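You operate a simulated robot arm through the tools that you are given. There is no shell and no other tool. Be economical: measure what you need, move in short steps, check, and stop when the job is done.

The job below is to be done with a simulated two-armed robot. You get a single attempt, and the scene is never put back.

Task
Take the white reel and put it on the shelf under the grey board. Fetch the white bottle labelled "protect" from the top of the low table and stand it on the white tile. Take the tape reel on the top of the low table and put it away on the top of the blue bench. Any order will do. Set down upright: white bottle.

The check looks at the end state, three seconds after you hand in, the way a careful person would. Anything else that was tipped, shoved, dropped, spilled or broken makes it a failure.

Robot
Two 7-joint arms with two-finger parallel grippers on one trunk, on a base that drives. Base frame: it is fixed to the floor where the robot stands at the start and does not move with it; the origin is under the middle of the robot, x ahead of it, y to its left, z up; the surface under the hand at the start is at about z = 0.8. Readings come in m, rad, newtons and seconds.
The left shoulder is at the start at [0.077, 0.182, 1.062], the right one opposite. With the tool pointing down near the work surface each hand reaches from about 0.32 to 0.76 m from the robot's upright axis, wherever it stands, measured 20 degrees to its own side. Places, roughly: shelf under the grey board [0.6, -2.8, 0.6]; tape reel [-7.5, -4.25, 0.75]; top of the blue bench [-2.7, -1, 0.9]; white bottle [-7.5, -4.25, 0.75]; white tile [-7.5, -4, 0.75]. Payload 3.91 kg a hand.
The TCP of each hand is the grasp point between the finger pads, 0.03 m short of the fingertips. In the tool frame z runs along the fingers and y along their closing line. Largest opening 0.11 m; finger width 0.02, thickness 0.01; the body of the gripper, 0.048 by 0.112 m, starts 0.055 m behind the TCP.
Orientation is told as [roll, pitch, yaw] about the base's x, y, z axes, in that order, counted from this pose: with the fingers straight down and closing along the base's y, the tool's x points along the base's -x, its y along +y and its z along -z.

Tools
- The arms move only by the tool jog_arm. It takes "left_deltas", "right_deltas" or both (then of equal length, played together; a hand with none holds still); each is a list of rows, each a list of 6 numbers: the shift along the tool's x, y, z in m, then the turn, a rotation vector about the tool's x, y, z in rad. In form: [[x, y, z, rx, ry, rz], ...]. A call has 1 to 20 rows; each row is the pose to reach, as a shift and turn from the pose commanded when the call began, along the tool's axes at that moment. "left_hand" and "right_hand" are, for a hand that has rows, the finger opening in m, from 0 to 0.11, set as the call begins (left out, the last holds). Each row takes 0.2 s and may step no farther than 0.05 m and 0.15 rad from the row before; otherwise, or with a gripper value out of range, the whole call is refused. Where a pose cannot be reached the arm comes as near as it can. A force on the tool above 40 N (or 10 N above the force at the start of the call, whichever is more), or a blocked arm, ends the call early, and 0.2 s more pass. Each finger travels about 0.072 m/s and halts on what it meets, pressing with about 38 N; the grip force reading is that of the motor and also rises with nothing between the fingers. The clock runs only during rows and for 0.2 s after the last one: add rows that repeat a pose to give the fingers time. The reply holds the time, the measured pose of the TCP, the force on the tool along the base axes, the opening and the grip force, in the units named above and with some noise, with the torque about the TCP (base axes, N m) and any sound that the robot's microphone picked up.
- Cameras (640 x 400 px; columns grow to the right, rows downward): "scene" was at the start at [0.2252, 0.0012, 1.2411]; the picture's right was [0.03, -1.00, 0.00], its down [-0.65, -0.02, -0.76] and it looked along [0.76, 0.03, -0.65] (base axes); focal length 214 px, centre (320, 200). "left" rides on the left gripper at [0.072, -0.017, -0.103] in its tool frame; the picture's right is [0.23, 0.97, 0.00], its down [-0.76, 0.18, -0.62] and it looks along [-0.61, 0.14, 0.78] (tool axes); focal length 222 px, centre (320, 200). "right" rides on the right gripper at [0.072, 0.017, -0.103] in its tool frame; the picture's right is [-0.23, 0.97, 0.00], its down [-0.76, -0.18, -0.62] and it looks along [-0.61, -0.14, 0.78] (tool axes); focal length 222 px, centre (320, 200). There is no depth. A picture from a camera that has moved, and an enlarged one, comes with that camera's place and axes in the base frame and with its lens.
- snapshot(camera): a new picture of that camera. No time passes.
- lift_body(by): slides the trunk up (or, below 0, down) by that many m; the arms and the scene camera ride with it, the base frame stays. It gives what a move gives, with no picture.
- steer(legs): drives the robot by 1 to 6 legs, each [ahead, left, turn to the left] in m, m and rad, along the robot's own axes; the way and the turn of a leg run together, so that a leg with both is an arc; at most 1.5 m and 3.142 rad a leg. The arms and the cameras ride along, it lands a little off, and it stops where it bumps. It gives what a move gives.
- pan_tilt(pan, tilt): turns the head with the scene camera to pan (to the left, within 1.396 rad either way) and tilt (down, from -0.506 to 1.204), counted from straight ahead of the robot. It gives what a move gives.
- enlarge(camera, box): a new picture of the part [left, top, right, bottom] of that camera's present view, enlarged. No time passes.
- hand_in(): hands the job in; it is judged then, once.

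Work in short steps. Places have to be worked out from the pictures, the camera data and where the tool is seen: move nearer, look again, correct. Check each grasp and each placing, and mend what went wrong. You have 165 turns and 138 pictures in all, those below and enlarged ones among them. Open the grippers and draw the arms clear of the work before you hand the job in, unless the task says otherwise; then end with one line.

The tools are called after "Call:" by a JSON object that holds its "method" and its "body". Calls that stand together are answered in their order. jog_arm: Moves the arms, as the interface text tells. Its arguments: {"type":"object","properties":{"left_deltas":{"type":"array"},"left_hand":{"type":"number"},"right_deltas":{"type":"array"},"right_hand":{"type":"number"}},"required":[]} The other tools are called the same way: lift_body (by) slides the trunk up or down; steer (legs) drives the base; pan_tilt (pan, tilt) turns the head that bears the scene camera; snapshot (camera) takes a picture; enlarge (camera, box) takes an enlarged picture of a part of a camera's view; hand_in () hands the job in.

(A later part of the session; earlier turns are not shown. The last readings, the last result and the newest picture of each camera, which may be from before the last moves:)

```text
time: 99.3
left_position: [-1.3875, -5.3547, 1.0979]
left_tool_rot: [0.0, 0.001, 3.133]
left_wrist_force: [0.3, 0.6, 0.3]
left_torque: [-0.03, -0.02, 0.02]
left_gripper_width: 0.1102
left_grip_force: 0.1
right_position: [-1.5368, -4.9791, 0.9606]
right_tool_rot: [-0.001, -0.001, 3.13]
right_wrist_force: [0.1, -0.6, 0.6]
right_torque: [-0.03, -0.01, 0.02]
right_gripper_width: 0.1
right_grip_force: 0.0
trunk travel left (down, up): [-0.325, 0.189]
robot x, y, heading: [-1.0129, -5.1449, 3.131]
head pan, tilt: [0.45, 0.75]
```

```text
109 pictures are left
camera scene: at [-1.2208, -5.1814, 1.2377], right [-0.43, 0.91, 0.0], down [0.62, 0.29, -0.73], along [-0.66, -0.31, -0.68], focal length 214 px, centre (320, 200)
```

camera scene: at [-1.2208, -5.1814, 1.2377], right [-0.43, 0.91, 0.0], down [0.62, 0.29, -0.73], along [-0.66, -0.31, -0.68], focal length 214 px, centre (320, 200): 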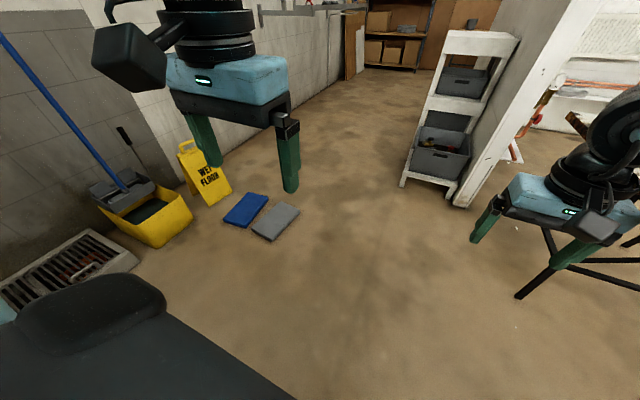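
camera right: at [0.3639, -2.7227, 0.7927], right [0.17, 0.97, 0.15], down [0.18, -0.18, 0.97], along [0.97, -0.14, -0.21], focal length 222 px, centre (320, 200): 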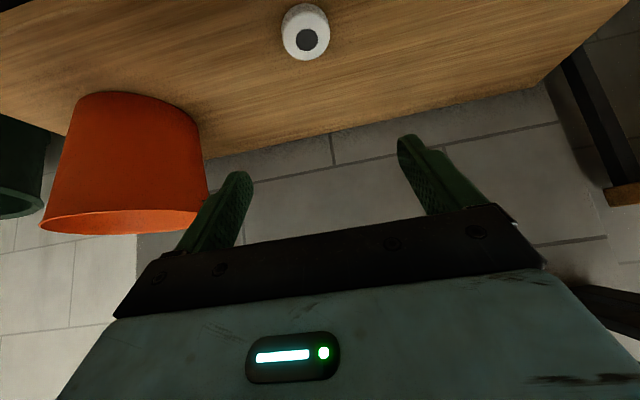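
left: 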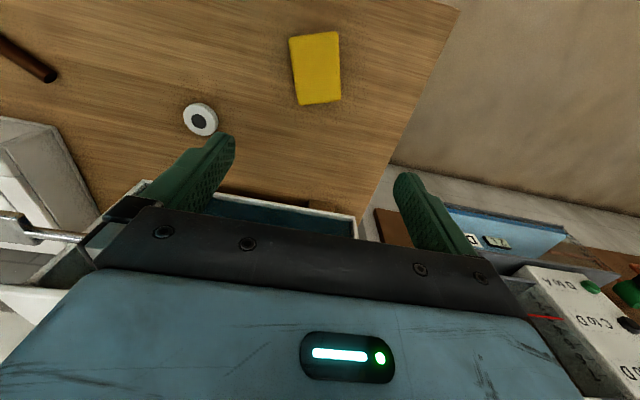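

The mat edge is at y ≈ −5.83 (x −1.9 to −2.3) and the rack's corner at [−2.9, −5.14]. I tuck the right hand inward and drive to about [−2.5, −5.43] between them.

Call:
{"method": "jog_arm", "body": {"right_deltas": [[0, 0.03, -0.03, 0, 0, 0], [0, 0.06, -0.06, 0, 0, 0], [0.03, 0.09, -0.09, 0, 0, 0], [0.06, 0.1, -0.1, 0, 0, 0], [0.09, 0.1, -0.1, 0, 0, 0]]}}

Call:
{"method": "steer", "body": {"legs": [[1.0, 0.24, 0.0], [0.5, 0.06, 0.0]]}}

Call:
{"method": "pan_tilt", "body": {"pan": 0.0, "tilt": 0.6}}

Call:
{"method": "snapshot", "body": {"camera": "scene"}}

```text
refused: row 3 steps farther than a row can; nothing moved
```

```text
time: 107.2
left_position: [-2.9052, -5.6217, 1.098]
left_tool_rot: [0.0, -0.002, 3.126]
left_wrist_force: [1.1, -0.2, 0.7]
left_torque: [0.0, -0.01, 0.02]
left_gripper_width: 0.1099
left_grip_force: 0.1
right_position: [-3.0527, -5.2468, 0.9605]
right_tool_rot: [0.001, 0.001, 3.123]
right_wrist_force: [-0.7, -0.2, 0.2]
right_torque: [-0.02, 0.0, 0.0]
right_gripper_width: 0.1
right_grip_force: 0.0
trunk travel left (down, up): [-0.325, 0.189]
robot x, y, heading: [-2.5232, -5.4193, 3.121]
head pan, tilt: [0.45, 0.75]
```

```text
time: 108.1
left_position: [-2.9043, -5.6227, 1.0984]
left_tool_rot: [0.0, -0.002, 3.127]
left_wrist_force: [0.0, -0.2, 0.5]
left_torque: [-0.04, -0.02, -0.01]
left_gripper_width: 0.1101
left_grip_force: 0.1
right_position: [-3.0523, -5.2478, 0.9608]
right_tool_rot: [0.001, 0.0, 3.122]
right_wrist_force: [-0.1, 0.2, 0.3]
right_torque: [0.03, 0.01, 0.02]
right_gripper_width: 0.1
right_grip_force: 0.0
trunk travel left (down, up): [-0.325, 0.189]
robot x, y, heading: [-2.5252, -5.4156, 3.124]
head pan, tilt: [0.0, 0.6]
```

```text
108 pictures are left
camera scene: at [-2.7503, -5.4144, 1.2505], right [0.02, 1.0, 0.0], down [0.57, -0.01, -0.82], along [-0.82, 0.01, -0.57], focal length 214 px, centre (320, 200)
```

scene: 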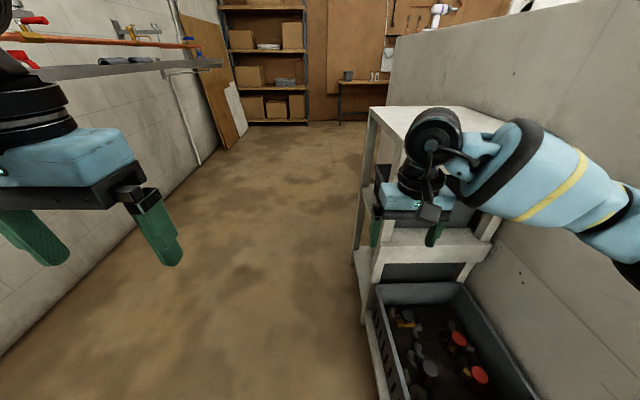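

The right hand is close to the rack, with no contact. I tuck it inward and back first, this time with smaller steps.

Call:
{"method": "jog_arm", "body": {"right_deltas": [[0.01, 0.03, 0, 0, 0, 0], [0.025, 0.06, -0.02, 0, 0, 0], [0.045, 0.09, -0.04, 0, 0, 0], [0.07, 0.1, -0.07, 0, 0, 0], [0.1, 0.1, -0.1, 0, 0, 0]]}}

Call:
{"method": "snapshot", "body": {"camera": "scene"}}

```text
time: 109.3
left_position: [-2.9036, -5.6226, 1.0982]
left_tool_rot: [0.0, -0.002, 3.127]
left_wrist_force: [0.0, -0.8, -0.8]
left_torque: [0.02, -0.01, -0.02]
left_gripper_width: 0.11
left_grip_force: 0.0
right_position: [-2.9529, -5.3481, 1.0596]
right_tool_rot: [-0.003, 0.0, 3.123]
right_wrist_force: [1.1, -0.3, 0.0]
right_torque: [0.01, 0.05, 0.05]
right_gripper_width: 0.1001
right_grip_force: 0.1
trunk travel left (down, up): [-0.325, 0.189]
robot x, y, heading: [-2.5255, -5.4124, 3.126]
head pan, tilt: [0.0, 0.6]
```

```text
107 pictures are left
camera scene: at [-2.7495, -5.4143, 1.2507], right [0.02, 1.0, 0.0], down [0.56, -0.01, -0.83], along [-0.83, 0.01, -0.56], focal length 214 px, centre (320, 200)
```

scene: 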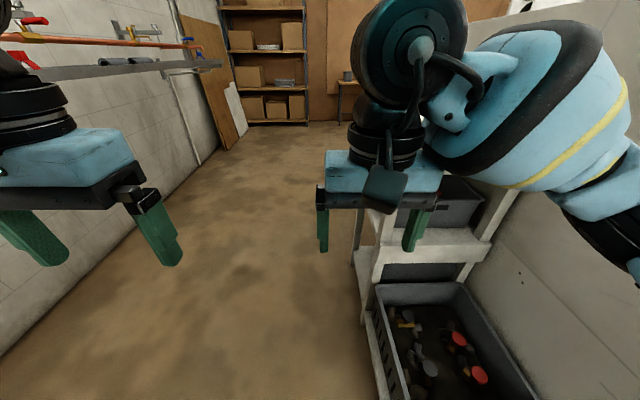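

The forearm would overhang the rack, so I edge forward and left, past the mat and away from the rack, then go on along the corridor.

Call:
{"method": "steer", "body": {"legs": [[0.07, 0.11, 0], [0.13, 0.3, 0], [0.1, 0.1, 0]]}}

Call:
{"method": "snapshot", "body": {"camera": "scene"}}

```text
time: 114.9
left_position: [-3.2155, -6.1255, 1.0981]
left_tool_rot: [0.0, -0.003, 3.12]
left_wrist_force: [0.0, -0.4, 0.1]
left_torque: [0.0, -0.01, 0.0]
left_gripper_width: 0.11
left_grip_force: 0.1
right_position: [-3.2618, -5.8506, 1.0597]
right_tool_rot: [-0.001, 0.0, 3.118]
right_wrist_force: [0.7, -0.2, -0.2]
right_torque: [0.01, 0.02, 0.0]
right_gripper_width: 0.0999
right_grip_force: 0.1
trunk travel left (down, up): [-0.325, 0.189]
robot x, y, heading: [-2.8378, -5.9142, 3.12]
head pan, tilt: [0.0, 0.6]
```

```text
106 pictures are left
camera scene: at [-3.0588, -5.9174, 1.2504], right [0.02, 1.0, 0.0], down [0.56, -0.01, -0.82], along [-0.82, 0.02, -0.57], focal length 214 px, centre (320, 200)
```

scene: 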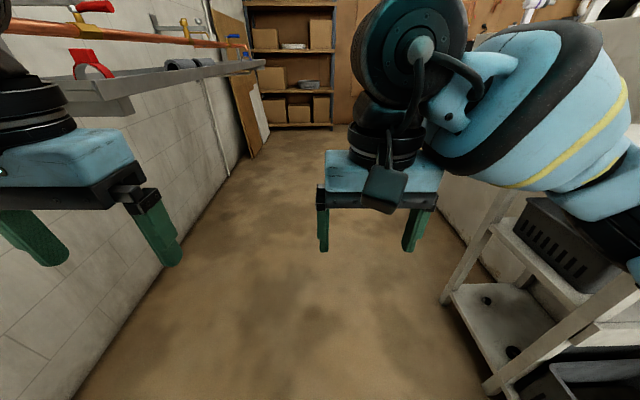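

Clear of the rack now. I go straight along the corridor to x ≈ −5.4 and look around.

Call:
{"method": "steer", "body": {"legs": [[1.3, 0.03, 0.02], [1.2, 0, 0]]}}

Call:
{"method": "pan_tilt", "body": {"pan": -0.3, "tilt": 0.25}}

Call:
{"method": "snapshot", "body": {"camera": "scene"}}

```text
time: 126.2
left_position: [-5.576, -6.1904, 1.1086]
left_tool_rot: [0.068, -0.026, -3.096]
left_wrist_force: [0.2, -0.1, 0.2]
left_torque: [0.02, 0.04, 0.0]
left_gripper_width: 0.1099
left_grip_force: 0.1
right_position: [-5.6441, -5.9269, 1.0623]
right_tool_rot: [0.021, -0.009, -3.086]
right_wrist_force: [0.1, 0.5, 0.0]
right_torque: [0.01, 0.0, 0.03]
right_gripper_width: 0.1
right_grip_force: 0.1
trunk travel left (down, up): [-0.325, 0.189]
robot x, y, heading: [-5.2204, -5.9874, -3.085]
head pan, tilt: [0.0, 0.6]
stopped in leg 2: the robot was blocked; the commanded pose is now the measured one
```

```text
time: 127.1
left_position: [-5.5745, -6.1906, 1.1065]
left_tool_rot: [0.066, -0.022, -3.096]
left_wrist_force: [1.1, -0.5, -0.2]
left_torque: [0.02, -0.01, -0.01]
left_gripper_width: 0.1101
left_grip_force: 0.1
right_position: [-5.6444, -5.9256, 1.0611]
right_tool_rot: [0.025, -0.008, -3.088]
right_wrist_force: [-0.6, -0.3, -0.4]
right_torque: [-0.01, 0.03, -0.01]
right_gripper_width: 0.0999
right_grip_force: 0.1
trunk travel left (down, up): [-0.325, 0.189]
robot x, y, heading: [-5.2232, -5.9877, -3.085]
head pan, tilt: [-0.3, 0.25]
```

```text
105 pictures are left
camera scene: at [-5.4372, -5.9444, 1.2835], right [0.24, 0.97, -0.03], down [0.23, -0.08, -0.97], along [-0.94, 0.23, -0.25], focal length 214 px, centre (320, 200)
```

scene: 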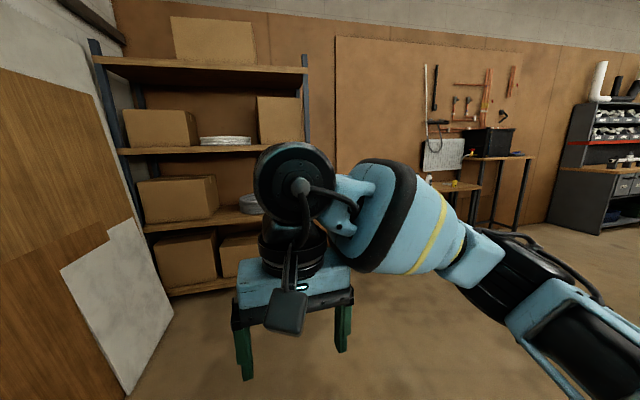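

Blocked: the left arm seems to have touched something. I look left before moving.

Call:
{"method": "pan_tilt", "body": {"pan": 0.9, "tilt": 0.3}}

Call:
{"method": "snapshot", "body": {"camera": "scene"}}

Call:
{"method": "snapshot", "body": {"camera": "left"}}

```text
time: 128.5
left_position: [-5.5748, -6.1912, 1.1083]
left_tool_rot: [0.065, -0.021, -3.094]
left_wrist_force: [0.2, 0.2, 0.3]
left_torque: [0.04, 0.0, -0.02]
left_gripper_width: 0.1101
left_grip_force: 0.0
right_position: [-5.6439, -5.9256, 1.0608]
right_tool_rot: [0.023, -0.01, -3.088]
right_wrist_force: [0.1, -0.2, 0.1]
right_torque: [0.03, -0.04, 0.04]
right_gripper_width: 0.0999
right_grip_force: 0.1
trunk travel left (down, up): [-0.325, 0.189]
robot x, y, heading: [-5.2184, -5.9838, -3.086]
head pan, tilt: [0.901, 0.3]
```

```text
104 pictures are left
camera scene: at [-5.4005, -6.0431, 1.2813], right [-0.82, 0.58, -0.01], down [0.16, 0.22, -0.96], along [-0.55, -0.79, -0.27], focal length 214 px, centre (320, 200)
```

scene: 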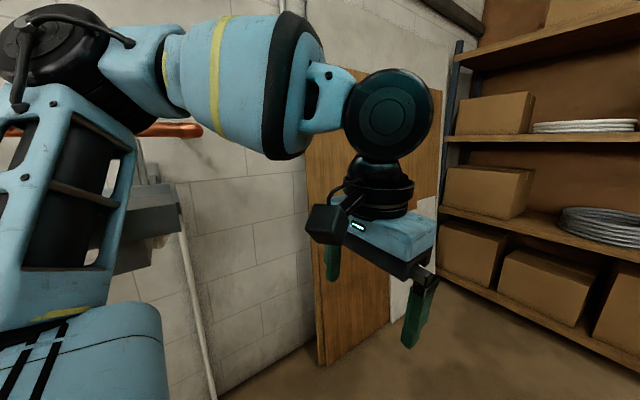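

```text
103 pictures are left
camera left: at [-5.5029, -6.1638, 1.2092], right [0.27, -0.96, 0.06], down [-0.74, -0.17, 0.65], along [-0.61, -0.22, -0.76], focal length 222 px, centre (320, 200)
```

left: 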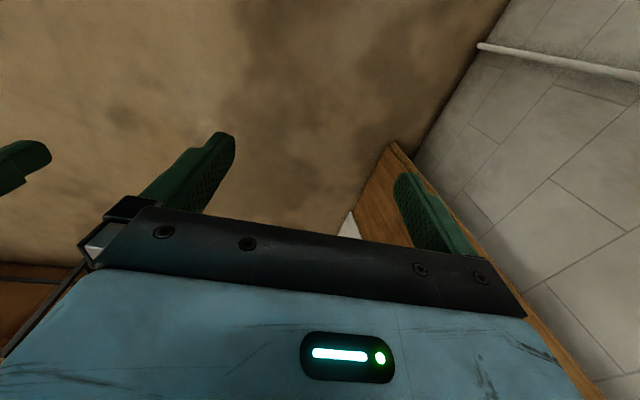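

The left elbow touched the wall-mounted pipes. I shift right, away from the wall, and look again.

Call:
{"method": "steer", "body": {"legs": [[-0.02, -0.3, 0]]}}

Call:
{"method": "snapshot", "body": {"camera": "scene"}}

Call:
{"method": "pan_tilt", "body": {"pan": -1.2, "tilt": 0.3}}

Call:
{"method": "snapshot", "body": {"camera": "scene"}}

```text
time: 131.8
left_position: [-5.5806, -5.9075, 1.0993]
left_tool_rot: [0.031, -0.012, -3.087]
left_wrist_force: [0.1, 0.2, 0.4]
left_torque: [0.01, 0.02, -0.03]
left_gripper_width: 0.11
left_grip_force: 0.0
right_position: [-5.6504, -5.6414, 1.0589]
right_tool_rot: [0.001, 0.001, -3.08]
right_wrist_force: [-0.2, 0.5, 0.0]
right_torque: [0.0, -0.07, 0.01]
right_gripper_width: 0.0999
right_grip_force: 0.0
trunk travel left (down, up): [-0.325, 0.189]
robot x, y, heading: [-5.2221, -5.6781, -3.073]
head pan, tilt: [0.901, 0.3]
```

```text
102 pictures are left
camera scene: at [-5.4087, -5.7638, 1.278], right [-0.82, 0.57, 0.0], down [0.17, 0.24, -0.96], along [-0.55, -0.78, -0.3], focal length 214 px, centre (320, 200)
```

scene: 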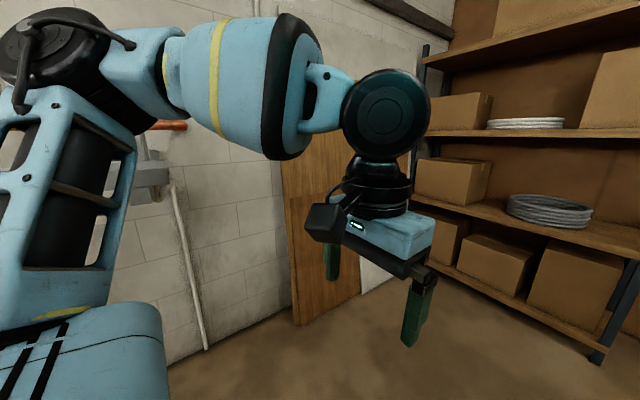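

```text
time: 133.8
left_position: [-5.5808, -5.9093, 1.0989]
left_tool_rot: [0.032, -0.012, -3.088]
left_wrist_force: [0.5, 0.1, 0.2]
left_torque: [-0.01, -0.01, 0.0]
left_gripper_width: 0.1099
left_grip_force: 0.1
right_position: [-5.651, -5.6425, 1.0595]
right_tool_rot: [0.001, -0.001, -3.08]
right_wrist_force: [0.2, 0.9, 0.2]
right_torque: [0.03, 0.03, 0.0]
right_gripper_width: 0.1001
right_grip_force: 0.0
trunk travel left (down, up): [-0.325, 0.189]
robot x, y, heading: [-5.2187, -5.6732, -3.076]
head pan, tilt: [-1.201, 0.3]
```

```text
101 pictures are left
camera scene: at [-5.3945, -5.6025, 1.278], right [0.91, 0.42, 0.0], down [0.12, -0.27, -0.96], along [-0.4, 0.87, -0.3], focal length 214 px, centre (320, 200)
```

scene: 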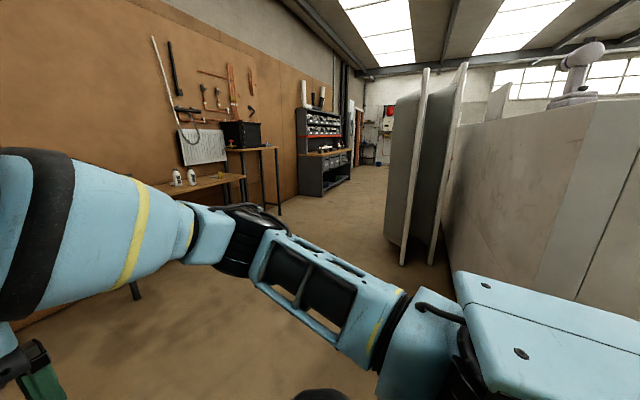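

The low table with white bottles stands along the far wall to the right. I square up, advance to x ≈ −6.0 and strafe right in front of it.

Call:
{"method": "steer", "body": {"legs": [[0, 0, -0.065], [0.8, 0, 0], [0, -1.3, 0]]}}

Call:
{"method": "pan_tilt", "body": {"pan": 0, "tilt": 0.45}}

Call:
{"method": "snapshot", "body": {"camera": "scene"}}

```text
time: 149.5
left_position: [-6.4339, -4.6421, 1.0998]
left_tool_rot: [0.033, -0.011, -3.113]
left_wrist_force: [0.8, -0.3, 0.5]
left_torque: [0.01, 0.01, 0.01]
left_gripper_width: 0.1098
left_grip_force: 0.0
right_position: [-6.497, -4.3749, 1.0597]
right_tool_rot: [0.0, 0.0, -3.106]
right_wrist_force: [0.1, 0.1, -0.1]
right_torque: [-0.02, 0.03, -0.02]
right_gripper_width: 0.1
right_grip_force: 0.1
trunk travel left (down, up): [-0.325, 0.189]
robot x, y, heading: [-6.0658, -4.4202, -3.102]
head pan, tilt: [-1.201, 0.3]
```

```text
time: 150.9
left_position: [-6.4355, -4.6437, 1.0989]
left_tool_rot: [0.032, -0.012, -3.113]
left_wrist_force: [-0.9, -0.5, -0.1]
left_torque: [-0.01, 0.02, -0.01]
left_gripper_width: 0.1099
left_grip_force: 0.1
right_position: [-6.497, -4.3745, 1.0594]
right_tool_rot: [0.0, -0.001, -3.106]
right_wrist_force: [-0.2, -0.7, 0.5]
right_torque: [0.03, -0.03, 0.0]
right_gripper_width: 0.1
right_grip_force: 0.0
trunk travel left (down, up): [-0.325, 0.189]
robot x, y, heading: [-6.0697, -4.4198, -3.108]
head pan, tilt: [0.0, 0.45]
```

```text
100 pictures are left
camera scene: at [-6.2954, -4.4305, 1.264], right [-0.04, 1.0, 0.0], down [0.43, 0.02, -0.9], along [-0.9, -0.03, -0.44], focal length 214 px, centre (320, 200)
```

scene: 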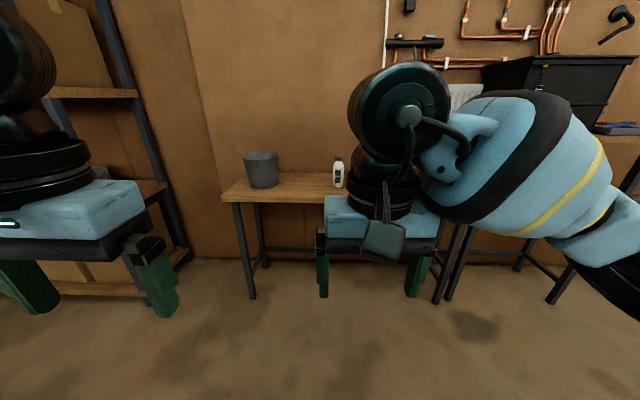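

The low table spans x −7.3 to about −7.75, y −4.95 to −3.65. I open the arms' view by shifting the right hand outwards, then drive closer and look down.

Call:
{"method": "jog_arm", "body": {"right_deltas": [[0, -0.04, 0, 0, 0, 0], [0, -0.08, 0, 0, 0, 0], [0, -0.12, 0, 0, 0, 0], [0, -0.16, 0, 0, 0, 0]]}}

Call:
{"method": "steer", "body": {"legs": [[0.6, -0.2, -0.035]]}}

Call:
{"method": "pan_tilt", "body": {"pan": 0, "tilt": 0.6}}

Call:
{"method": "snapshot", "body": {"camera": "scene"}}

```text
time: 151.9
left_position: [-6.4339, -4.6415, 1.0983]
left_tool_rot: [0.03, -0.012, -3.114]
left_wrist_force: [-0.1, -0.2, 0.1]
left_torque: [-0.02, 0.03, -0.04]
left_gripper_width: 0.11
left_grip_force: 0.0
right_position: [-6.5015, -4.2109, 1.057]
right_tool_rot: [0.0, 0.0, -3.104]
right_wrist_force: [-0.7, -0.3, -0.4]
right_torque: [0.0, -0.02, 0.0]
right_gripper_width: 0.1002
right_grip_force: 0.0
trunk travel left (down, up): [-0.325, 0.189]
robot x, y, heading: [-6.0684, -4.4194, -3.109]
head pan, tilt: [0.0, 0.45]
```

```text
time: 155.3
left_position: [-7.031, -4.4277, 1.0983]
left_tool_rot: [0.033, -0.014, 3.114]
left_wrist_force: [0.3, -0.9, 0.0]
left_torque: [-0.02, 0.01, 0.02]
left_gripper_width: 0.1099
left_grip_force: 0.1
right_position: [-7.0738, -3.9931, 1.0574]
right_tool_rot: [0.001, 0.0, 3.122]
right_wrist_force: [0.0, -0.9, -0.3]
right_torque: [-0.01, -0.01, 0.01]
right_gripper_width: 0.1001
right_grip_force: 0.1
trunk travel left (down, up): [-0.325, 0.189]
robot x, y, heading: [-6.6525, -4.2261, 3.119]
head pan, tilt: [0.0, 0.45]
```

```text
time: 156.1
left_position: [-7.0315, -4.4267, 1.0993]
left_tool_rot: [0.032, -0.013, 3.115]
left_wrist_force: [1.4, -0.1, -0.8]
left_torque: [0.0, 0.03, 0.01]
left_gripper_width: 0.1099
left_grip_force: 0.0
right_position: [-7.0749, -3.9939, 1.0581]
right_tool_rot: [0.0, -0.001, 3.122]
right_wrist_force: [-0.5, 0.0, -1.0]
right_torque: [0.04, 0.01, 0.01]
right_gripper_width: 0.1001
right_grip_force: 0.1
trunk travel left (down, up): [-0.325, 0.189]
robot x, y, heading: [-6.6508, -4.2252, 3.126]
head pan, tilt: [0.0, 0.6]
```

```text
99 pictures are left
camera scene: at [-6.8761, -4.2218, 1.2505], right [0.02, 1.0, 0.0], down [0.56, -0.01, -0.83], along [-0.83, 0.02, -0.56], focal length 214 px, centre (320, 200)
```

scene: 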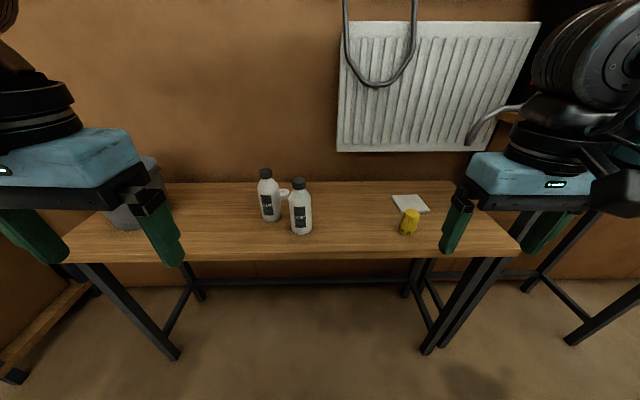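

Call:
{"method": "enlarge", "body": {"camera": "scene", "box": [235, 150, 335, 245]}}

Call:
{"method": "enlarge", "body": {"camera": "scene", "box": [370, 175, 450, 245]}}

```text
4.21 times, centred on (285, 198) of scene
camera zoom: at [-6.8761, -4.2218, 1.2505], right [0.02, 1.0, 0.0], down [0.56, -0.01, -0.83], along [-0.83, 0.02, -0.56], focal length 903 px, centre (467, 210)
```

zoom: 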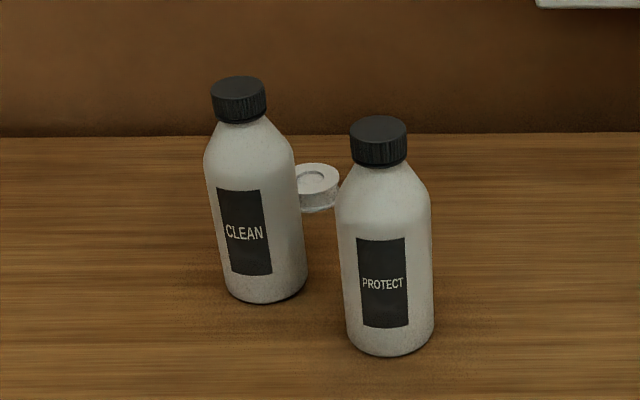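

```text
5.71 times, centred on (410, 210) of scene
camera zoom: at [-6.8761, -4.2218, 1.2505], right [0.02, 1.0, 0.0], down [0.56, -0.01, -0.83], along [-0.83, 0.02, -0.56], focal length 1226 px, centre (-194, 143)
```

zoom: 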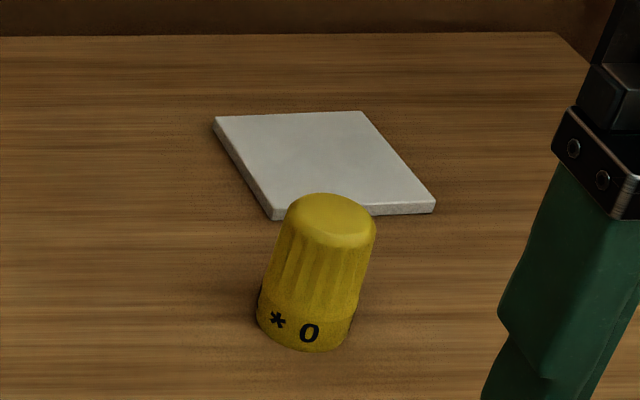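

"PROTECT" bottle: base about [−7.44, −4.27], cap top z ≈ 0.944. Tape reel: [−7.63, −4.35]. Tile centre: about [−7.57, −3.85], with the yellow knob at [−7.41, −3.91]. I move to working distance and re-measure.

Call:
{"method": "steer", "body": {"legs": [[0.3, -0.12, 0.02]]}}

Call:
{"method": "pan_tilt", "body": {"pan": 0, "tilt": 0.75}}

Call:
{"method": "snapshot", "body": {"camera": "scene"}}

Call:
{"method": "snapshot", "body": {"camera": "right"}}

```text
time: 158.3
left_position: [-7.3222, -4.3155, 1.1]
left_tool_rot: [0.028, -0.015, 3.132]
left_wrist_force: [-0.2, 0.3, 1.3]
left_torque: [0.04, 0.0, -0.01]
left_gripper_width: 0.1098
left_grip_force: 0.0
right_position: [-7.3717, -3.8845, 1.0571]
right_tool_rot: [-0.003, 0.001, 3.137]
right_wrist_force: [0.7, -0.4, -0.7]
right_torque: [-0.05, 0.02, 0.02]
right_gripper_width: 0.1
right_grip_force: 0.1
trunk travel left (down, up): [-0.325, 0.189]
robot x, y, heading: [-6.9442, -4.1056, 3.141]
head pan, tilt: [0.0, 0.6]
stopped in leg 1: the robot was blocked; the commanded pose is now the measured one
```

```text
time: 159.0
left_position: [-7.3222, -4.3161, 1.0994]
left_tool_rot: [0.028, -0.013, 3.132]
left_wrist_force: [-0.4, 0.3, -0.6]
left_torque: [0.0, -0.02, 0.01]
left_gripper_width: 0.1097
left_grip_force: 0.0
right_position: [-7.3722, -3.8833, 1.0584]
right_tool_rot: [-0.003, 0.001, 3.137]
right_wrist_force: [-0.3, -1.1, 0.7]
right_torque: [0.0, -0.02, -0.01]
right_gripper_width: 0.0998
right_grip_force: 0.1
trunk travel left (down, up): [-0.325, 0.189]
robot x, y, heading: [-6.9453, -4.107, 3.137]
head pan, tilt: [0.0, 0.75]
```

```text
96 pictures are left
camera scene: at [-7.1644, -4.1092, 1.2383], right [0.0, 1.0, 0.0], down [0.68, 0.0, -0.73], along [-0.73, 0.0, -0.68], focal length 214 px, centre (320, 200)
```

scene: 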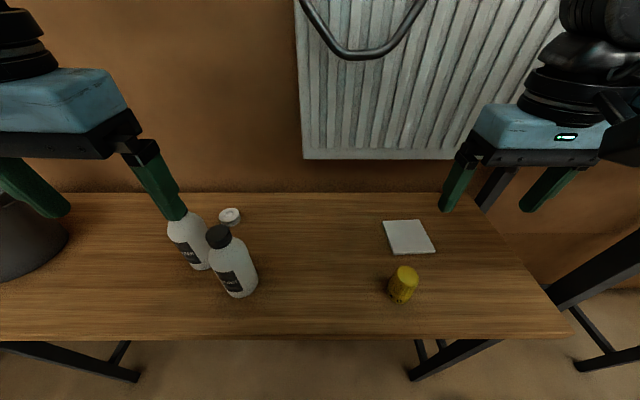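

```text
95 pictures are left
camera right: at [-7.2975, -3.9008, 1.1612], right [-0.23, -0.97, 0.0], down [-0.76, 0.18, 0.62], along [-0.6, 0.15, -0.78], focal length 222 px, centre (320, 200)
```

right: 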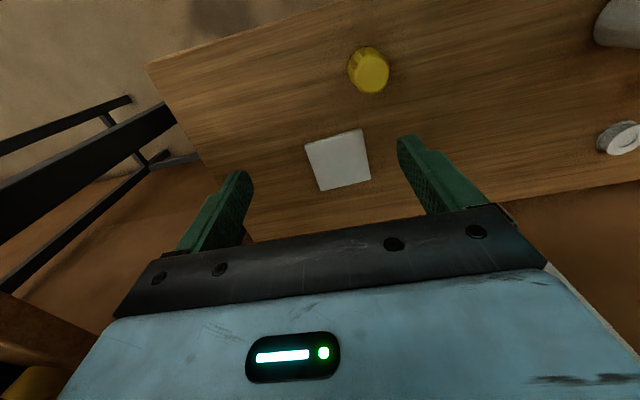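

Triangulating the two views: the table is at z ≈ 0.82, bottle axis ≈ [−7.37, −4.267], cap top ≈ 0.975, tile centre ≈ [−7.479, −3.896]. The base bumped lightly, so I back 2 cm, move the left hand out of the way, and bring the right hand over the bottle at height.

Call:
{"method": "steer", "body": {"legs": [[-0.025, 0, 0]]}}

Call:
{"method": "jog_arm", "body": {"left_deltas": [[0.005, 0.03, -0.02, 0, 0, 0], [0.01, 0.06, -0.04, 0, 0, 0], [0.015, 0.1, -0.05, 0, 0, 0], [0.02, 0.14, -0.06, 0, 0, 0], [0.02, 0.18, -0.06, 0, 0, 0]]}}

Call:
{"method": "jog_arm", "body": {"right_deltas": [[0, 0.04, -0.01, 0, 0, 0], [-0.003, 0.08, -0.02, 0, 0, 0], [-0.006, 0.12, -0.03, 0, 0, 0], [-0.009, 0.16, -0.03, 0, 0, 0], [-0.012, 0.2, -0.03, 0, 0, 0], [-0.015, 0.24, -0.03, 0, 0, 0], [-0.018, 0.28, -0.03, 0, 0, 0], [-0.02, 0.32, -0.03, 0, 0, 0]], "right_hand": 0.09}}

Call:
{"method": "snapshot", "body": {"camera": "right"}}

Call:
{"method": "snapshot", "body": {"camera": "scene"}}

```text
time: 159.8
left_position: [-7.2992, -4.313, 1.0984]
left_tool_rot: [0.032, -0.013, 3.132]
left_wrist_force: [0.6, 0.0, 0.2]
left_torque: [-0.01, 0.03, -0.01]
left_gripper_width: 0.11
left_grip_force: 0.1
right_position: [-7.349, -3.8804, 1.0569]
right_tool_rot: [-0.002, 0.005, 3.136]
right_wrist_force: [0.6, 0.3, 0.1]
right_torque: [-0.01, 0.03, -0.03]
right_gripper_width: 0.0999
right_grip_force: 0.1
trunk travel left (down, up): [-0.325, 0.189]
robot x, y, heading: [-6.9205, -4.1077, 3.142]
head pan, tilt: [0.0, 0.75]
```

```text
time: 161.0
left_position: [-7.28, -4.4946, 1.1621]
left_tool_rot: [0.029, -0.01, 3.133]
left_wrist_force: [0.1, 0.3, -0.2]
left_torque: [0.01, 0.0, 0.03]
left_gripper_width: 0.11
left_grip_force: 0.1
right_position: [-7.3494, -3.8811, 1.0562]
right_tool_rot: [-0.001, 0.005, 3.136]
right_wrist_force: [-0.9, 0.8, -0.6]
right_torque: [0.01, 0.0, -0.02]
right_gripper_width: 0.1001
right_grip_force: 0.1
trunk travel left (down, up): [-0.325, 0.189]
robot x, y, heading: [-6.9229, -4.1058, 3.143]
head pan, tilt: [0.0, 0.75]
```

```text
time: 162.8
left_position: [-7.28, -4.494, 1.163]
left_tool_rot: [0.029, -0.013, 3.132]
left_wrist_force: [1.0, -0.7, 0.0]
left_torque: [0.01, 0.0, 0.01]
left_gripper_width: 0.1101
left_grip_force: 0.0
right_position: [-7.3718, -4.2016, 1.0854]
right_tool_rot: [-0.003, 0.005, 3.135]
right_wrist_force: [0.1, -0.4, -0.3]
right_torque: [0.02, -0.03, -0.02]
right_gripper_width: 0.0899
right_grip_force: 0.1
trunk travel left (down, up): [-0.325, 0.189]
robot x, y, heading: [-6.9266, -4.1028, 3.141]
head pan, tilt: [0.0, 0.75]
```

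```text
94 pictures are left
camera right: at [-7.2978, -4.2204, 1.1896], right [-0.23, -0.97, 0.0], down [-0.76, 0.18, 0.62], along [-0.6, 0.15, -0.78], focal length 222 px, centre (320, 200)
```

right: 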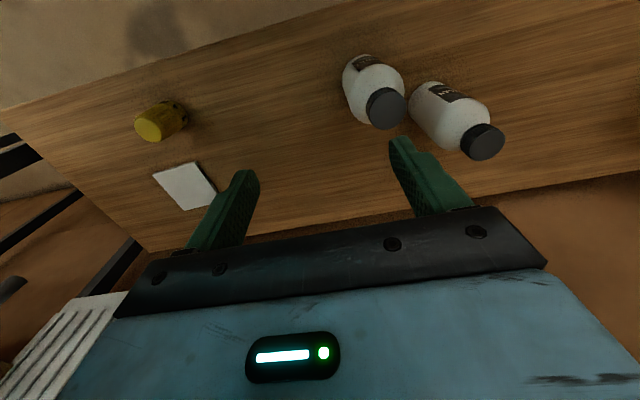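

```text
93 pictures are left
camera scene: at [-7.142, -4.1077, 1.2376], right [0.0, 1.0, 0.0], down [0.68, 0.0, -0.73], along [-0.73, 0.0, -0.68], focal length 214 px, centre (320, 200)
```

scene: 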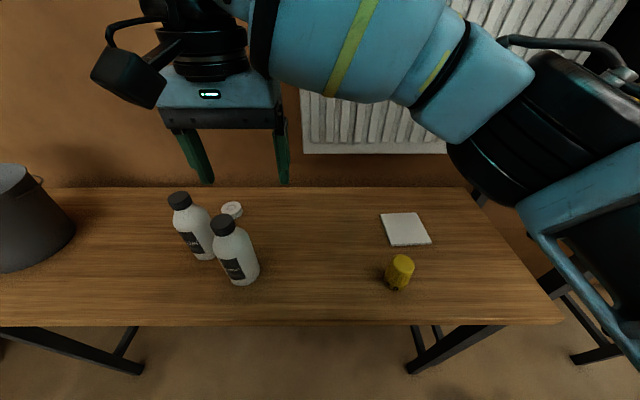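

The cap top is at [−7.373, −4.267, 0.968]. I move over it and lower the fingers around the cap.

Call:
{"method": "jog_arm", "body": {"right_deltas": [[0.001, 0.033, 0, 0, 0, 0], [0.001, 0.065, 0, 0, 0, 0], [0.001, 0.065, 0.035, 0, 0, 0], [0.001, 0.065, 0.07, 0, 0, 0], [0.001, 0.065, 0.1, 0, 0, 0], [0.001, 0.065, 0.1, 0, 0, 0]]}}

Call:
{"method": "snapshot", "body": {"camera": "right"}}

Call:
{"method": "snapshot", "body": {"camera": "scene"}}

```text
time: 164.2
left_position: [-7.2804, -4.4934, 1.1631]
left_tool_rot: [0.031, -0.011, 3.134]
left_wrist_force: [1.3, 0.3, 0.6]
left_torque: [0.02, -0.02, 0.0]
left_gripper_width: 0.1103
left_grip_force: 0.1
right_position: [-7.3809, -4.2574, 0.9845]
right_tool_rot: [0.004, 0.005, 3.113]
right_wrist_force: [-0.3, 0.2, 0.2]
right_torque: [0.0, 0.0, 0.0]
right_gripper_width: 0.0901
right_grip_force: 0.0
trunk travel left (down, up): [-0.325, 0.189]
robot x, y, heading: [-6.9232, -4.1071, 3.138]
head pan, tilt: [0.0, 0.75]
```

```text
92 pictures are left
camera right: at [-7.3082, -4.2762, 1.088], right [-0.25, -0.97, 0.0], down [-0.76, 0.2, 0.62], along [-0.6, 0.16, -0.79], focal length 222 px, centre (320, 200)
```

right: 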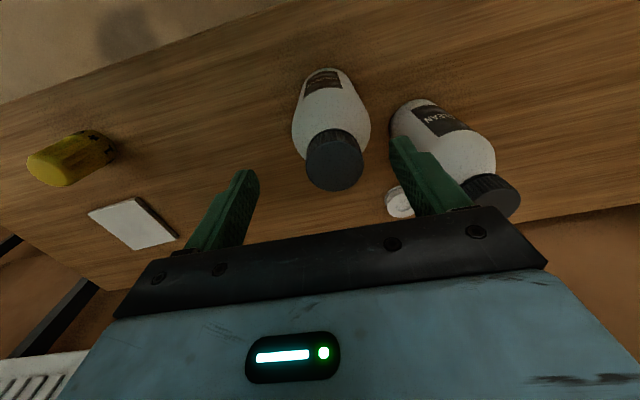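

```text
91 pictures are left
camera scene: at [-7.1422, -4.1065, 1.2376], right [0.0, 1.0, 0.0], down [0.68, 0.0, -0.73], along [-0.73, 0.0, -0.68], focal length 214 px, centre (320, 200)
```

scene: 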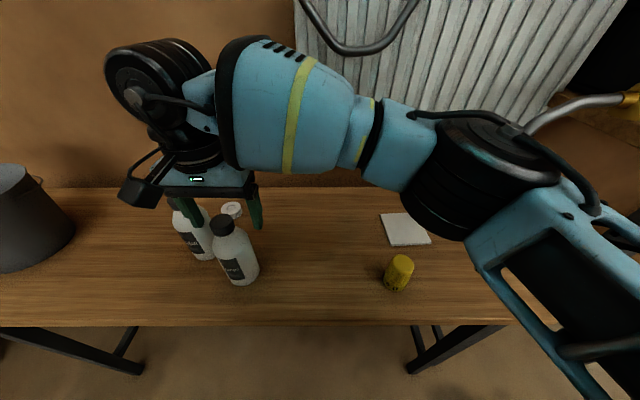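

The arm ended about 1 cm short in y. I check whether it settles.

Call:
{"method": "jog_arm", "body": {"right_deltas": [[0, 0, 0, 0, 0, 0], [0, 0, 0, 0, 0, 0]]}}

```text
time: 164.8
left_position: [-7.2811, -4.4934, 1.1629]
left_tool_rot: [0.031, -0.013, 3.132]
left_wrist_force: [-0.8, 0.6, 0.7]
left_torque: [0.0, 0.01, -0.04]
left_gripper_width: 0.1099
left_grip_force: 0.0
right_position: [-7.3812, -4.2574, 0.9828]
right_tool_rot: [-0.001, 0.006, 3.115]
right_wrist_force: [0.5, -0.1, 0.4]
right_torque: [0.0, 0.01, -0.01]
right_gripper_width: 0.0899
right_grip_force: 0.0
trunk travel left (down, up): [-0.325, 0.189]
robot x, y, heading: [-6.923, -4.1024, 3.135]
head pan, tilt: [0.0, 0.75]
```

It is probably near a joint limit. I raise, shift the hand back, move the base 12 cm left for a more comfortable reach, and come down again.

Call:
{"method": "jog_arm", "body": {"right_deltas": [[0, 0, -0.04, 0, 0, 0], [0, 0, -0.08, 0, 0, 0], [0, -0.04, -0.09, 0, 0, 0], [0, -0.08, -0.1, 0, 0, 0], [0, -0.11, -0.1, 0, 0, 0]]}}

Call:
{"method": "steer", "body": {"legs": [[0, 0.12, 0]]}}

Call:
{"method": "snapshot", "body": {"camera": "right"}}

Call:
{"method": "snapshot", "body": {"camera": "scene"}}

```text
time: 165.5
left_position: [-7.2802, -4.493, 1.1627]
left_tool_rot: [0.031, -0.012, 3.133]
left_wrist_force: [-0.3, -0.7, -0.4]
left_torque: [-0.02, -0.02, -0.04]
left_gripper_width: 0.1102
left_grip_force: 0.0
right_position: [-7.3814, -4.2444, 1.001]
right_tool_rot: [-0.005, 0.171, 3.099]
right_wrist_force: [0.8, 0.2, -0.2]
right_torque: [0.01, 0.02, 0.0]
right_gripper_width: 0.0902
right_grip_force: 0.0
trunk travel left (down, up): [-0.325, 0.189]
robot x, y, heading: [-6.9219, -4.1057, 3.141]
head pan, tilt: [0.0, 0.75]
stopped in row 3 (right hand): the arm was blocked; the commanded pose is now the measured one
```

```text
time: 167.0
left_position: [-7.2821, -4.5899, 1.1638]
left_tool_rot: [0.029, -0.013, 3.13]
left_wrist_force: [0.6, -0.2, -0.8]
left_torque: [0.05, -0.01, -0.02]
left_gripper_width: 0.1101
left_grip_force: 0.0
right_position: [-7.3814, -4.3369, 1.0044]
right_tool_rot: [-0.009, 0.169, 3.096]
right_wrist_force: [-0.6, 1.1, 10.8]
right_torque: [0.71, 0.02, -0.01]
right_gripper_width: 0.0906
right_grip_force: 0.4
trunk travel left (down, up): [-0.325, 0.189]
robot x, y, heading: [-6.9223, -4.2002, 3.133]
head pan, tilt: [0.0, 0.75]
stopped in leg 1: the force on the tool passed its limit at 43 N (the readings are from after the stop); the commanded pose is now the measured one
```

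```text
90 pictures are left
camera right: at [-7.3268, -4.3577, 1.1184], right [-0.27, -0.96, -0.05], down [-0.85, 0.21, 0.49], along [-0.46, 0.17, -0.87], focal length 222 px, centre (320, 200)
```

right: 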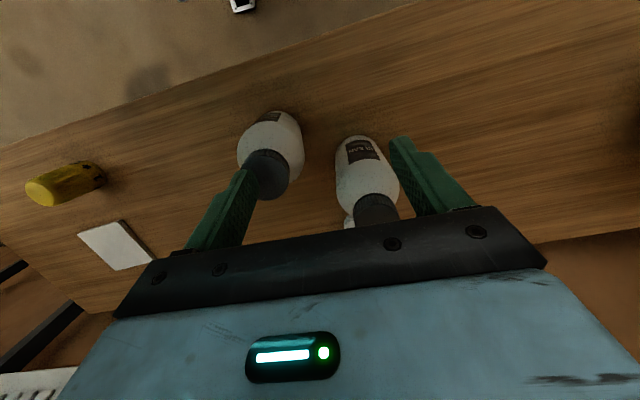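

```text
89 pictures are left
camera scene: at [-7.1421, -4.2029, 1.2376], right [0.01, 1.0, 0.0], down [0.68, 0.0, -0.73], along [-0.73, 0.0, -0.68], focal length 214 px, centre (320, 200)
```

scene: 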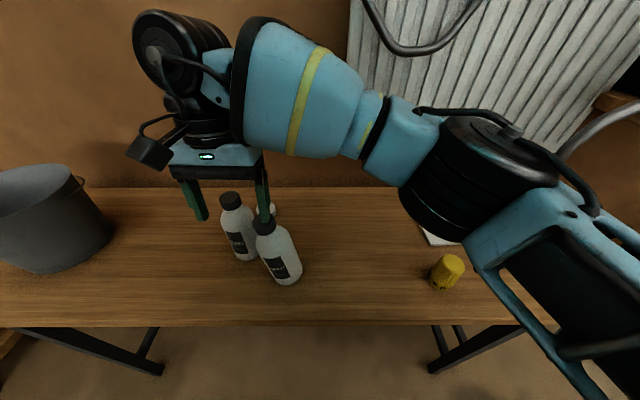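

The chained drive pushed a finger against the cap sideways; the bottle still stands. I reverse that drive right away.

Call:
{"method": "steer", "body": {"legs": [[0, -0.06, 0]]}}

Call:
{"method": "snapshot", "body": {"camera": "scene"}}

Call:
{"method": "snapshot", "body": {"camera": "right"}}

```text
time: 168.2
left_position: [-7.2822, -4.5254, 1.1631]
left_tool_rot: [0.031, -0.012, 3.129]
left_wrist_force: [-0.6, 1.3, 0.2]
left_torque: [0.0, 0.04, 0.02]
left_gripper_width: 0.1096
left_grip_force: 0.1
right_position: [-7.3814, -4.2738, 1.0038]
right_tool_rot: [-0.007, 0.17, 3.095]
right_wrist_force: [0.1, -1.1, -0.7]
right_torque: [-0.01, 0.02, 0.01]
right_gripper_width: 0.0897
right_grip_force: 0.1
trunk travel left (down, up): [-0.325, 0.189]
robot x, y, heading: [-6.9232, -4.1392, 3.138]
head pan, tilt: [0.0, 0.75]
```

```text
88 pictures are left
camera scene: at [-7.1423, -4.1391, 1.2376], right [0.01, 1.0, 0.0], down [0.68, 0.0, -0.73], along [-0.73, 0.0, -0.68], focal length 214 px, centre (320, 200)
```

scene: 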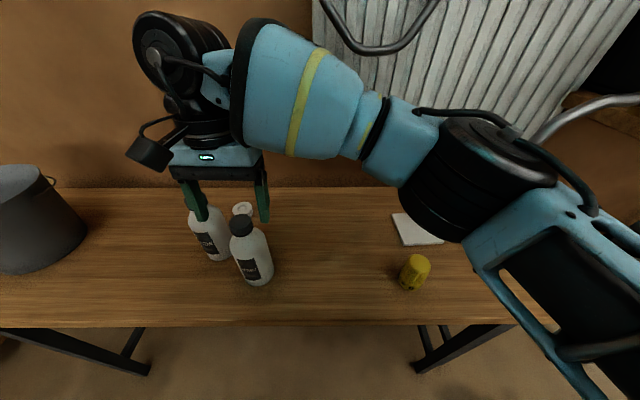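

```text
87 pictures are left
camera right: at [-7.3271, -4.2942, 1.1174], right [-0.27, -0.96, -0.05], down [-0.85, 0.21, 0.49], along [-0.46, 0.17, -0.87], focal length 222 px, centre (320, 200)
```

right: 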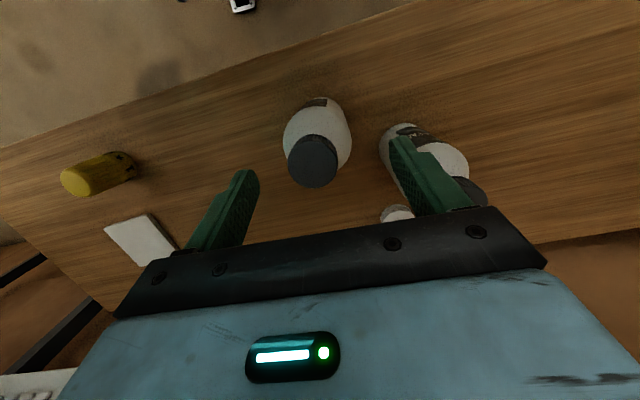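

Both bottles stand where they were. Now I level the hand and centre it over the cap at this height.

Call:
{"method": "jog_arm", "body": {"right_deltas": [[0.004, -0.003, 0.0, 0, -0.085, -0.02], [0.0075, -0.005, 0.001, 0, -0.17, -0.04], [0.0075, -0.005, 0.001, 0, -0.17, -0.04]]}}

Call:
{"method": "snapshot", "body": {"camera": "right"}}

```text
time: 169.0
left_position: [-7.2831, -4.526, 1.1619]
left_tool_rot: [0.032, -0.011, 3.127]
left_wrist_force: [-0.2, -0.3, 0.0]
left_torque: [-0.02, 0.01, 0.01]
left_gripper_width: 0.1099
left_grip_force: 0.1
right_position: [-7.3752, -4.2699, 1.004]
right_tool_rot: [-0.004, 0.001, 3.134]
right_wrist_force: [-0.2, -0.2, 0.6]
right_torque: [-0.01, 0.01, 0.01]
right_gripper_width: 0.0901
right_grip_force: 0.0
trunk travel left (down, up): [-0.325, 0.189]
robot x, y, heading: [-6.9213, -4.1373, 3.135]
head pan, tilt: [0.0, 0.75]
```

```text
86 pictures are left
camera right: at [-7.3007, -4.2875, 1.1066], right [-0.23, -0.97, -0.01], down [-0.76, 0.18, 0.62], along [-0.61, 0.15, -0.78], focal length 222 px, centre (320, 200)
```

right: 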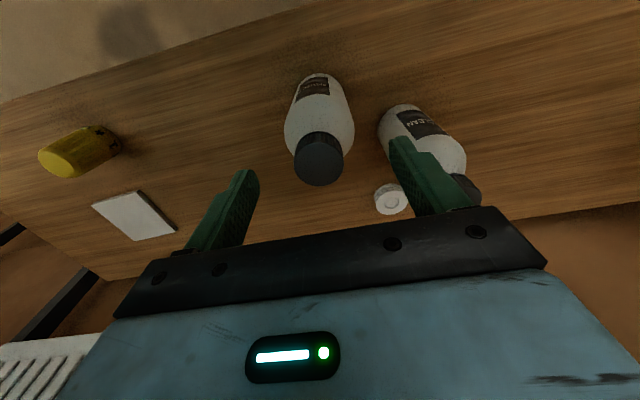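

Centred. I lower 4 cm so the pads cover the cap.

Call:
{"method": "jog_arm", "body": {"right_deltas": [[0, -0.001, 0.02, 0, 0, 0], [0, -0.001, 0.04, 0, 0, 0], [0, -0.001, 0.04, 0, 0, 0]]}}

Call:
{"method": "snapshot", "body": {"camera": "right"}}

Call:
{"method": "enlarge", "body": {"camera": "scene", "box": [150, 150, 310, 300]}}

```text
time: 169.8
left_position: [-7.2825, -4.5272, 1.1625]
left_tool_rot: [0.03, -0.013, 3.129]
left_wrist_force: [0.5, -1.4, -0.1]
left_torque: [-0.01, 0.0, -0.04]
left_gripper_width: 0.1097
left_grip_force: 0.0
right_position: [-7.3747, -4.2672, 0.9641]
right_tool_rot: [-0.004, 0.001, 3.136]
right_wrist_force: [0.3, 0.0, 0.3]
right_torque: [0.03, -0.02, 0.03]
right_gripper_width: 0.0899
right_grip_force: 0.0
trunk travel left (down, up): [-0.325, 0.189]
robot x, y, heading: [-6.9225, -4.1376, 3.133]
head pan, tilt: [0.0, 0.75]
```

```text
85 pictures are left
camera right: at [-7.3007, -4.2859, 1.0672], right [-0.23, -0.97, -0.01], down [-0.76, 0.18, 0.62], along [-0.61, 0.15, -0.78], focal length 222 px, centre (320, 200)
```

right: 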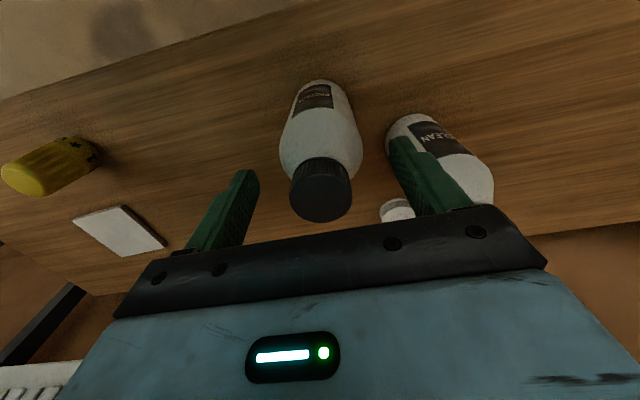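

```text
2.67 times, centred on (230, 225) of scene
camera zoom: at [-7.1422, -4.1394, 1.2376], right [0.01, 1.0, 0.0], down [0.68, 0.0, -0.73], along [-0.73, 0.01, -0.68], focal length 572 px, centre (560, 133)
```

zoom: 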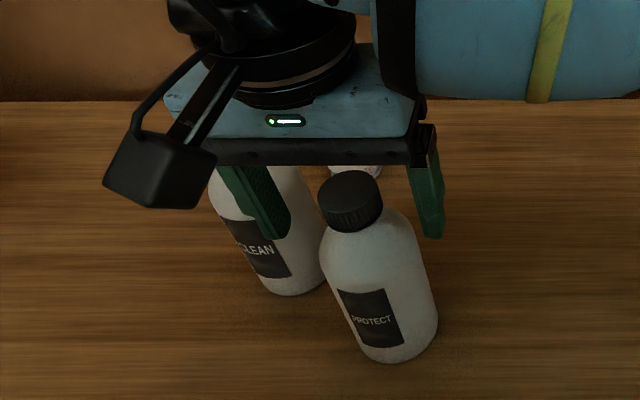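

The cap lies centred between the pads. I close.

Call:
{"method": "jog_arm", "body": {"right_deltas": [[0, 0, 0, 0, 0, 0], [0, 0, 0, 0, 0, 0], [0, 0, 0, 0, 0, 0], [0, 0, 0, 0, 0, 0], [0, 0, 0, 0, 0, 0]], "right_hand": 0.02}}

Call:
{"method": "snapshot", "body": {"camera": "right"}}

```text
time: 171.0
left_position: [-7.2827, -4.5264, 1.1632]
left_tool_rot: [0.033, -0.012, 3.128]
left_wrist_force: [-0.2, 0.1, 1.2]
left_torque: [-0.03, 0.02, 0.0]
left_gripper_width: 0.1098
left_grip_force: 0.1
right_position: [-7.374, -4.2676, 0.9645]
right_tool_rot: [-0.004, 0.0, 3.135]
right_wrist_force: [-0.8, 1.0, 9.2]
right_torque: [-0.01, 0.04, 0.04]
right_gripper_width: 0.0411
right_grip_force: 37.4
trunk travel left (down, up): [-0.325, 0.189]
robot x, y, heading: [-6.9234, -4.1393, 3.132]
head pan, tilt: [0.0, 0.75]
```

```text
83 pictures are left
camera right: at [-7.3007, -4.2857, 1.0681], right [-0.23, -0.97, 0.0], down [-0.76, 0.18, 0.62], along [-0.61, 0.15, -0.78], focal length 222 px, centre (320, 200)
```

right: 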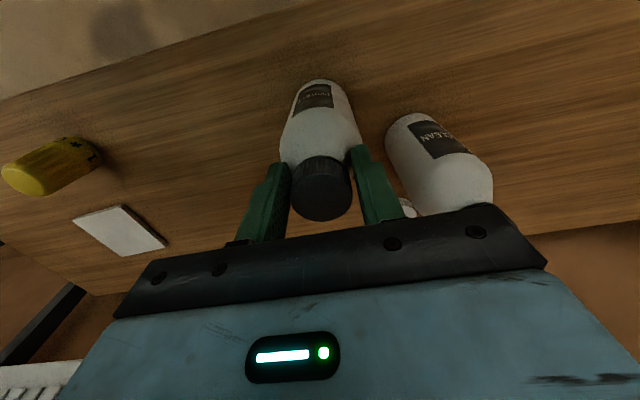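

Grip is 41 mm wide at 37 N. I lift 3 cm straight up and check the hang.

Call:
{"method": "jog_arm", "body": {"right_deltas": [[0, 0, -0.015, 0, 0, 0], [0, 0, -0.03, 0, 0, 0], [0, 0, -0.03, 0, 0, 0]]}}

Call:
{"method": "snapshot", "body": {"camera": "right"}}

Call:
{"method": "enlarge", "body": {"camera": "scene", "box": [150, 150, 310, 300]}}

```text
time: 171.8
left_position: [-7.2833, -4.5259, 1.1626]
left_tool_rot: [0.03, -0.012, 3.128]
left_wrist_force: [0.1, -0.1, -1.1]
left_torque: [0.02, -0.02, 0.01]
left_gripper_width: 0.1097
left_grip_force: 0.1
right_position: [-7.3758, -4.2699, 0.9927]
right_tool_rot: [-0.007, 0.002, 3.136]
right_wrist_force: [-0.4, 0.1, -5.1]
right_torque: [0.0, -0.02, -0.03]
right_gripper_width: 0.0353
right_grip_force: 37.7
trunk travel left (down, up): [-0.325, 0.189]
robot x, y, heading: [-6.9255, -4.1421, 3.136]
head pan, tilt: [0.0, 0.75]
```

```text
82 pictures are left
camera right: at [-7.3025, -4.287, 1.0965], right [-0.23, -0.97, -0.01], down [-0.76, 0.18, 0.62], along [-0.6, 0.15, -0.78], focal length 222 px, centre (320, 200)
```

right: 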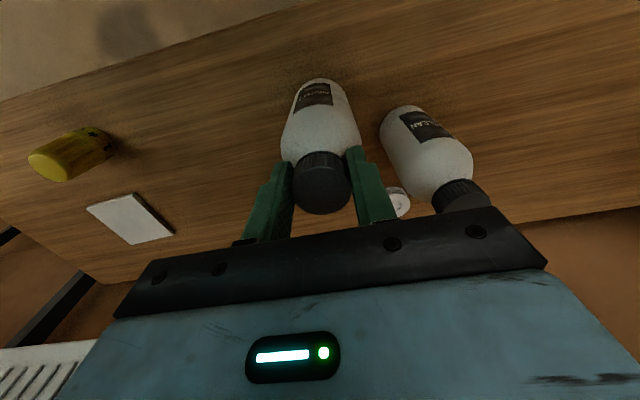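

```text
2.67 times, centred on (230, 225) of scene
camera zoom: at [-7.1427, -4.1395, 1.2375], right [0.01, 1.0, 0.0], down [0.68, 0.0, -0.73], along [-0.73, 0.01, -0.68], focal length 572 px, centre (560, 133)
```

zoom: 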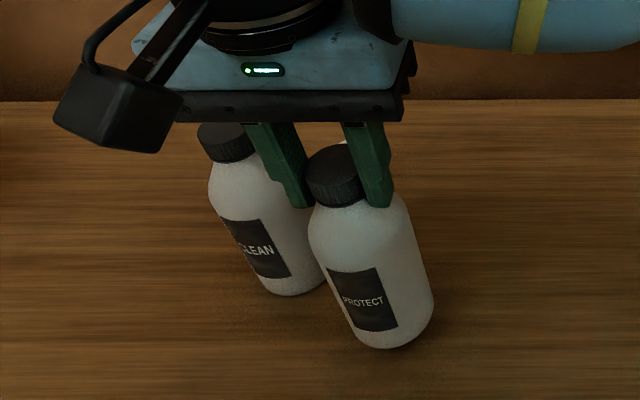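

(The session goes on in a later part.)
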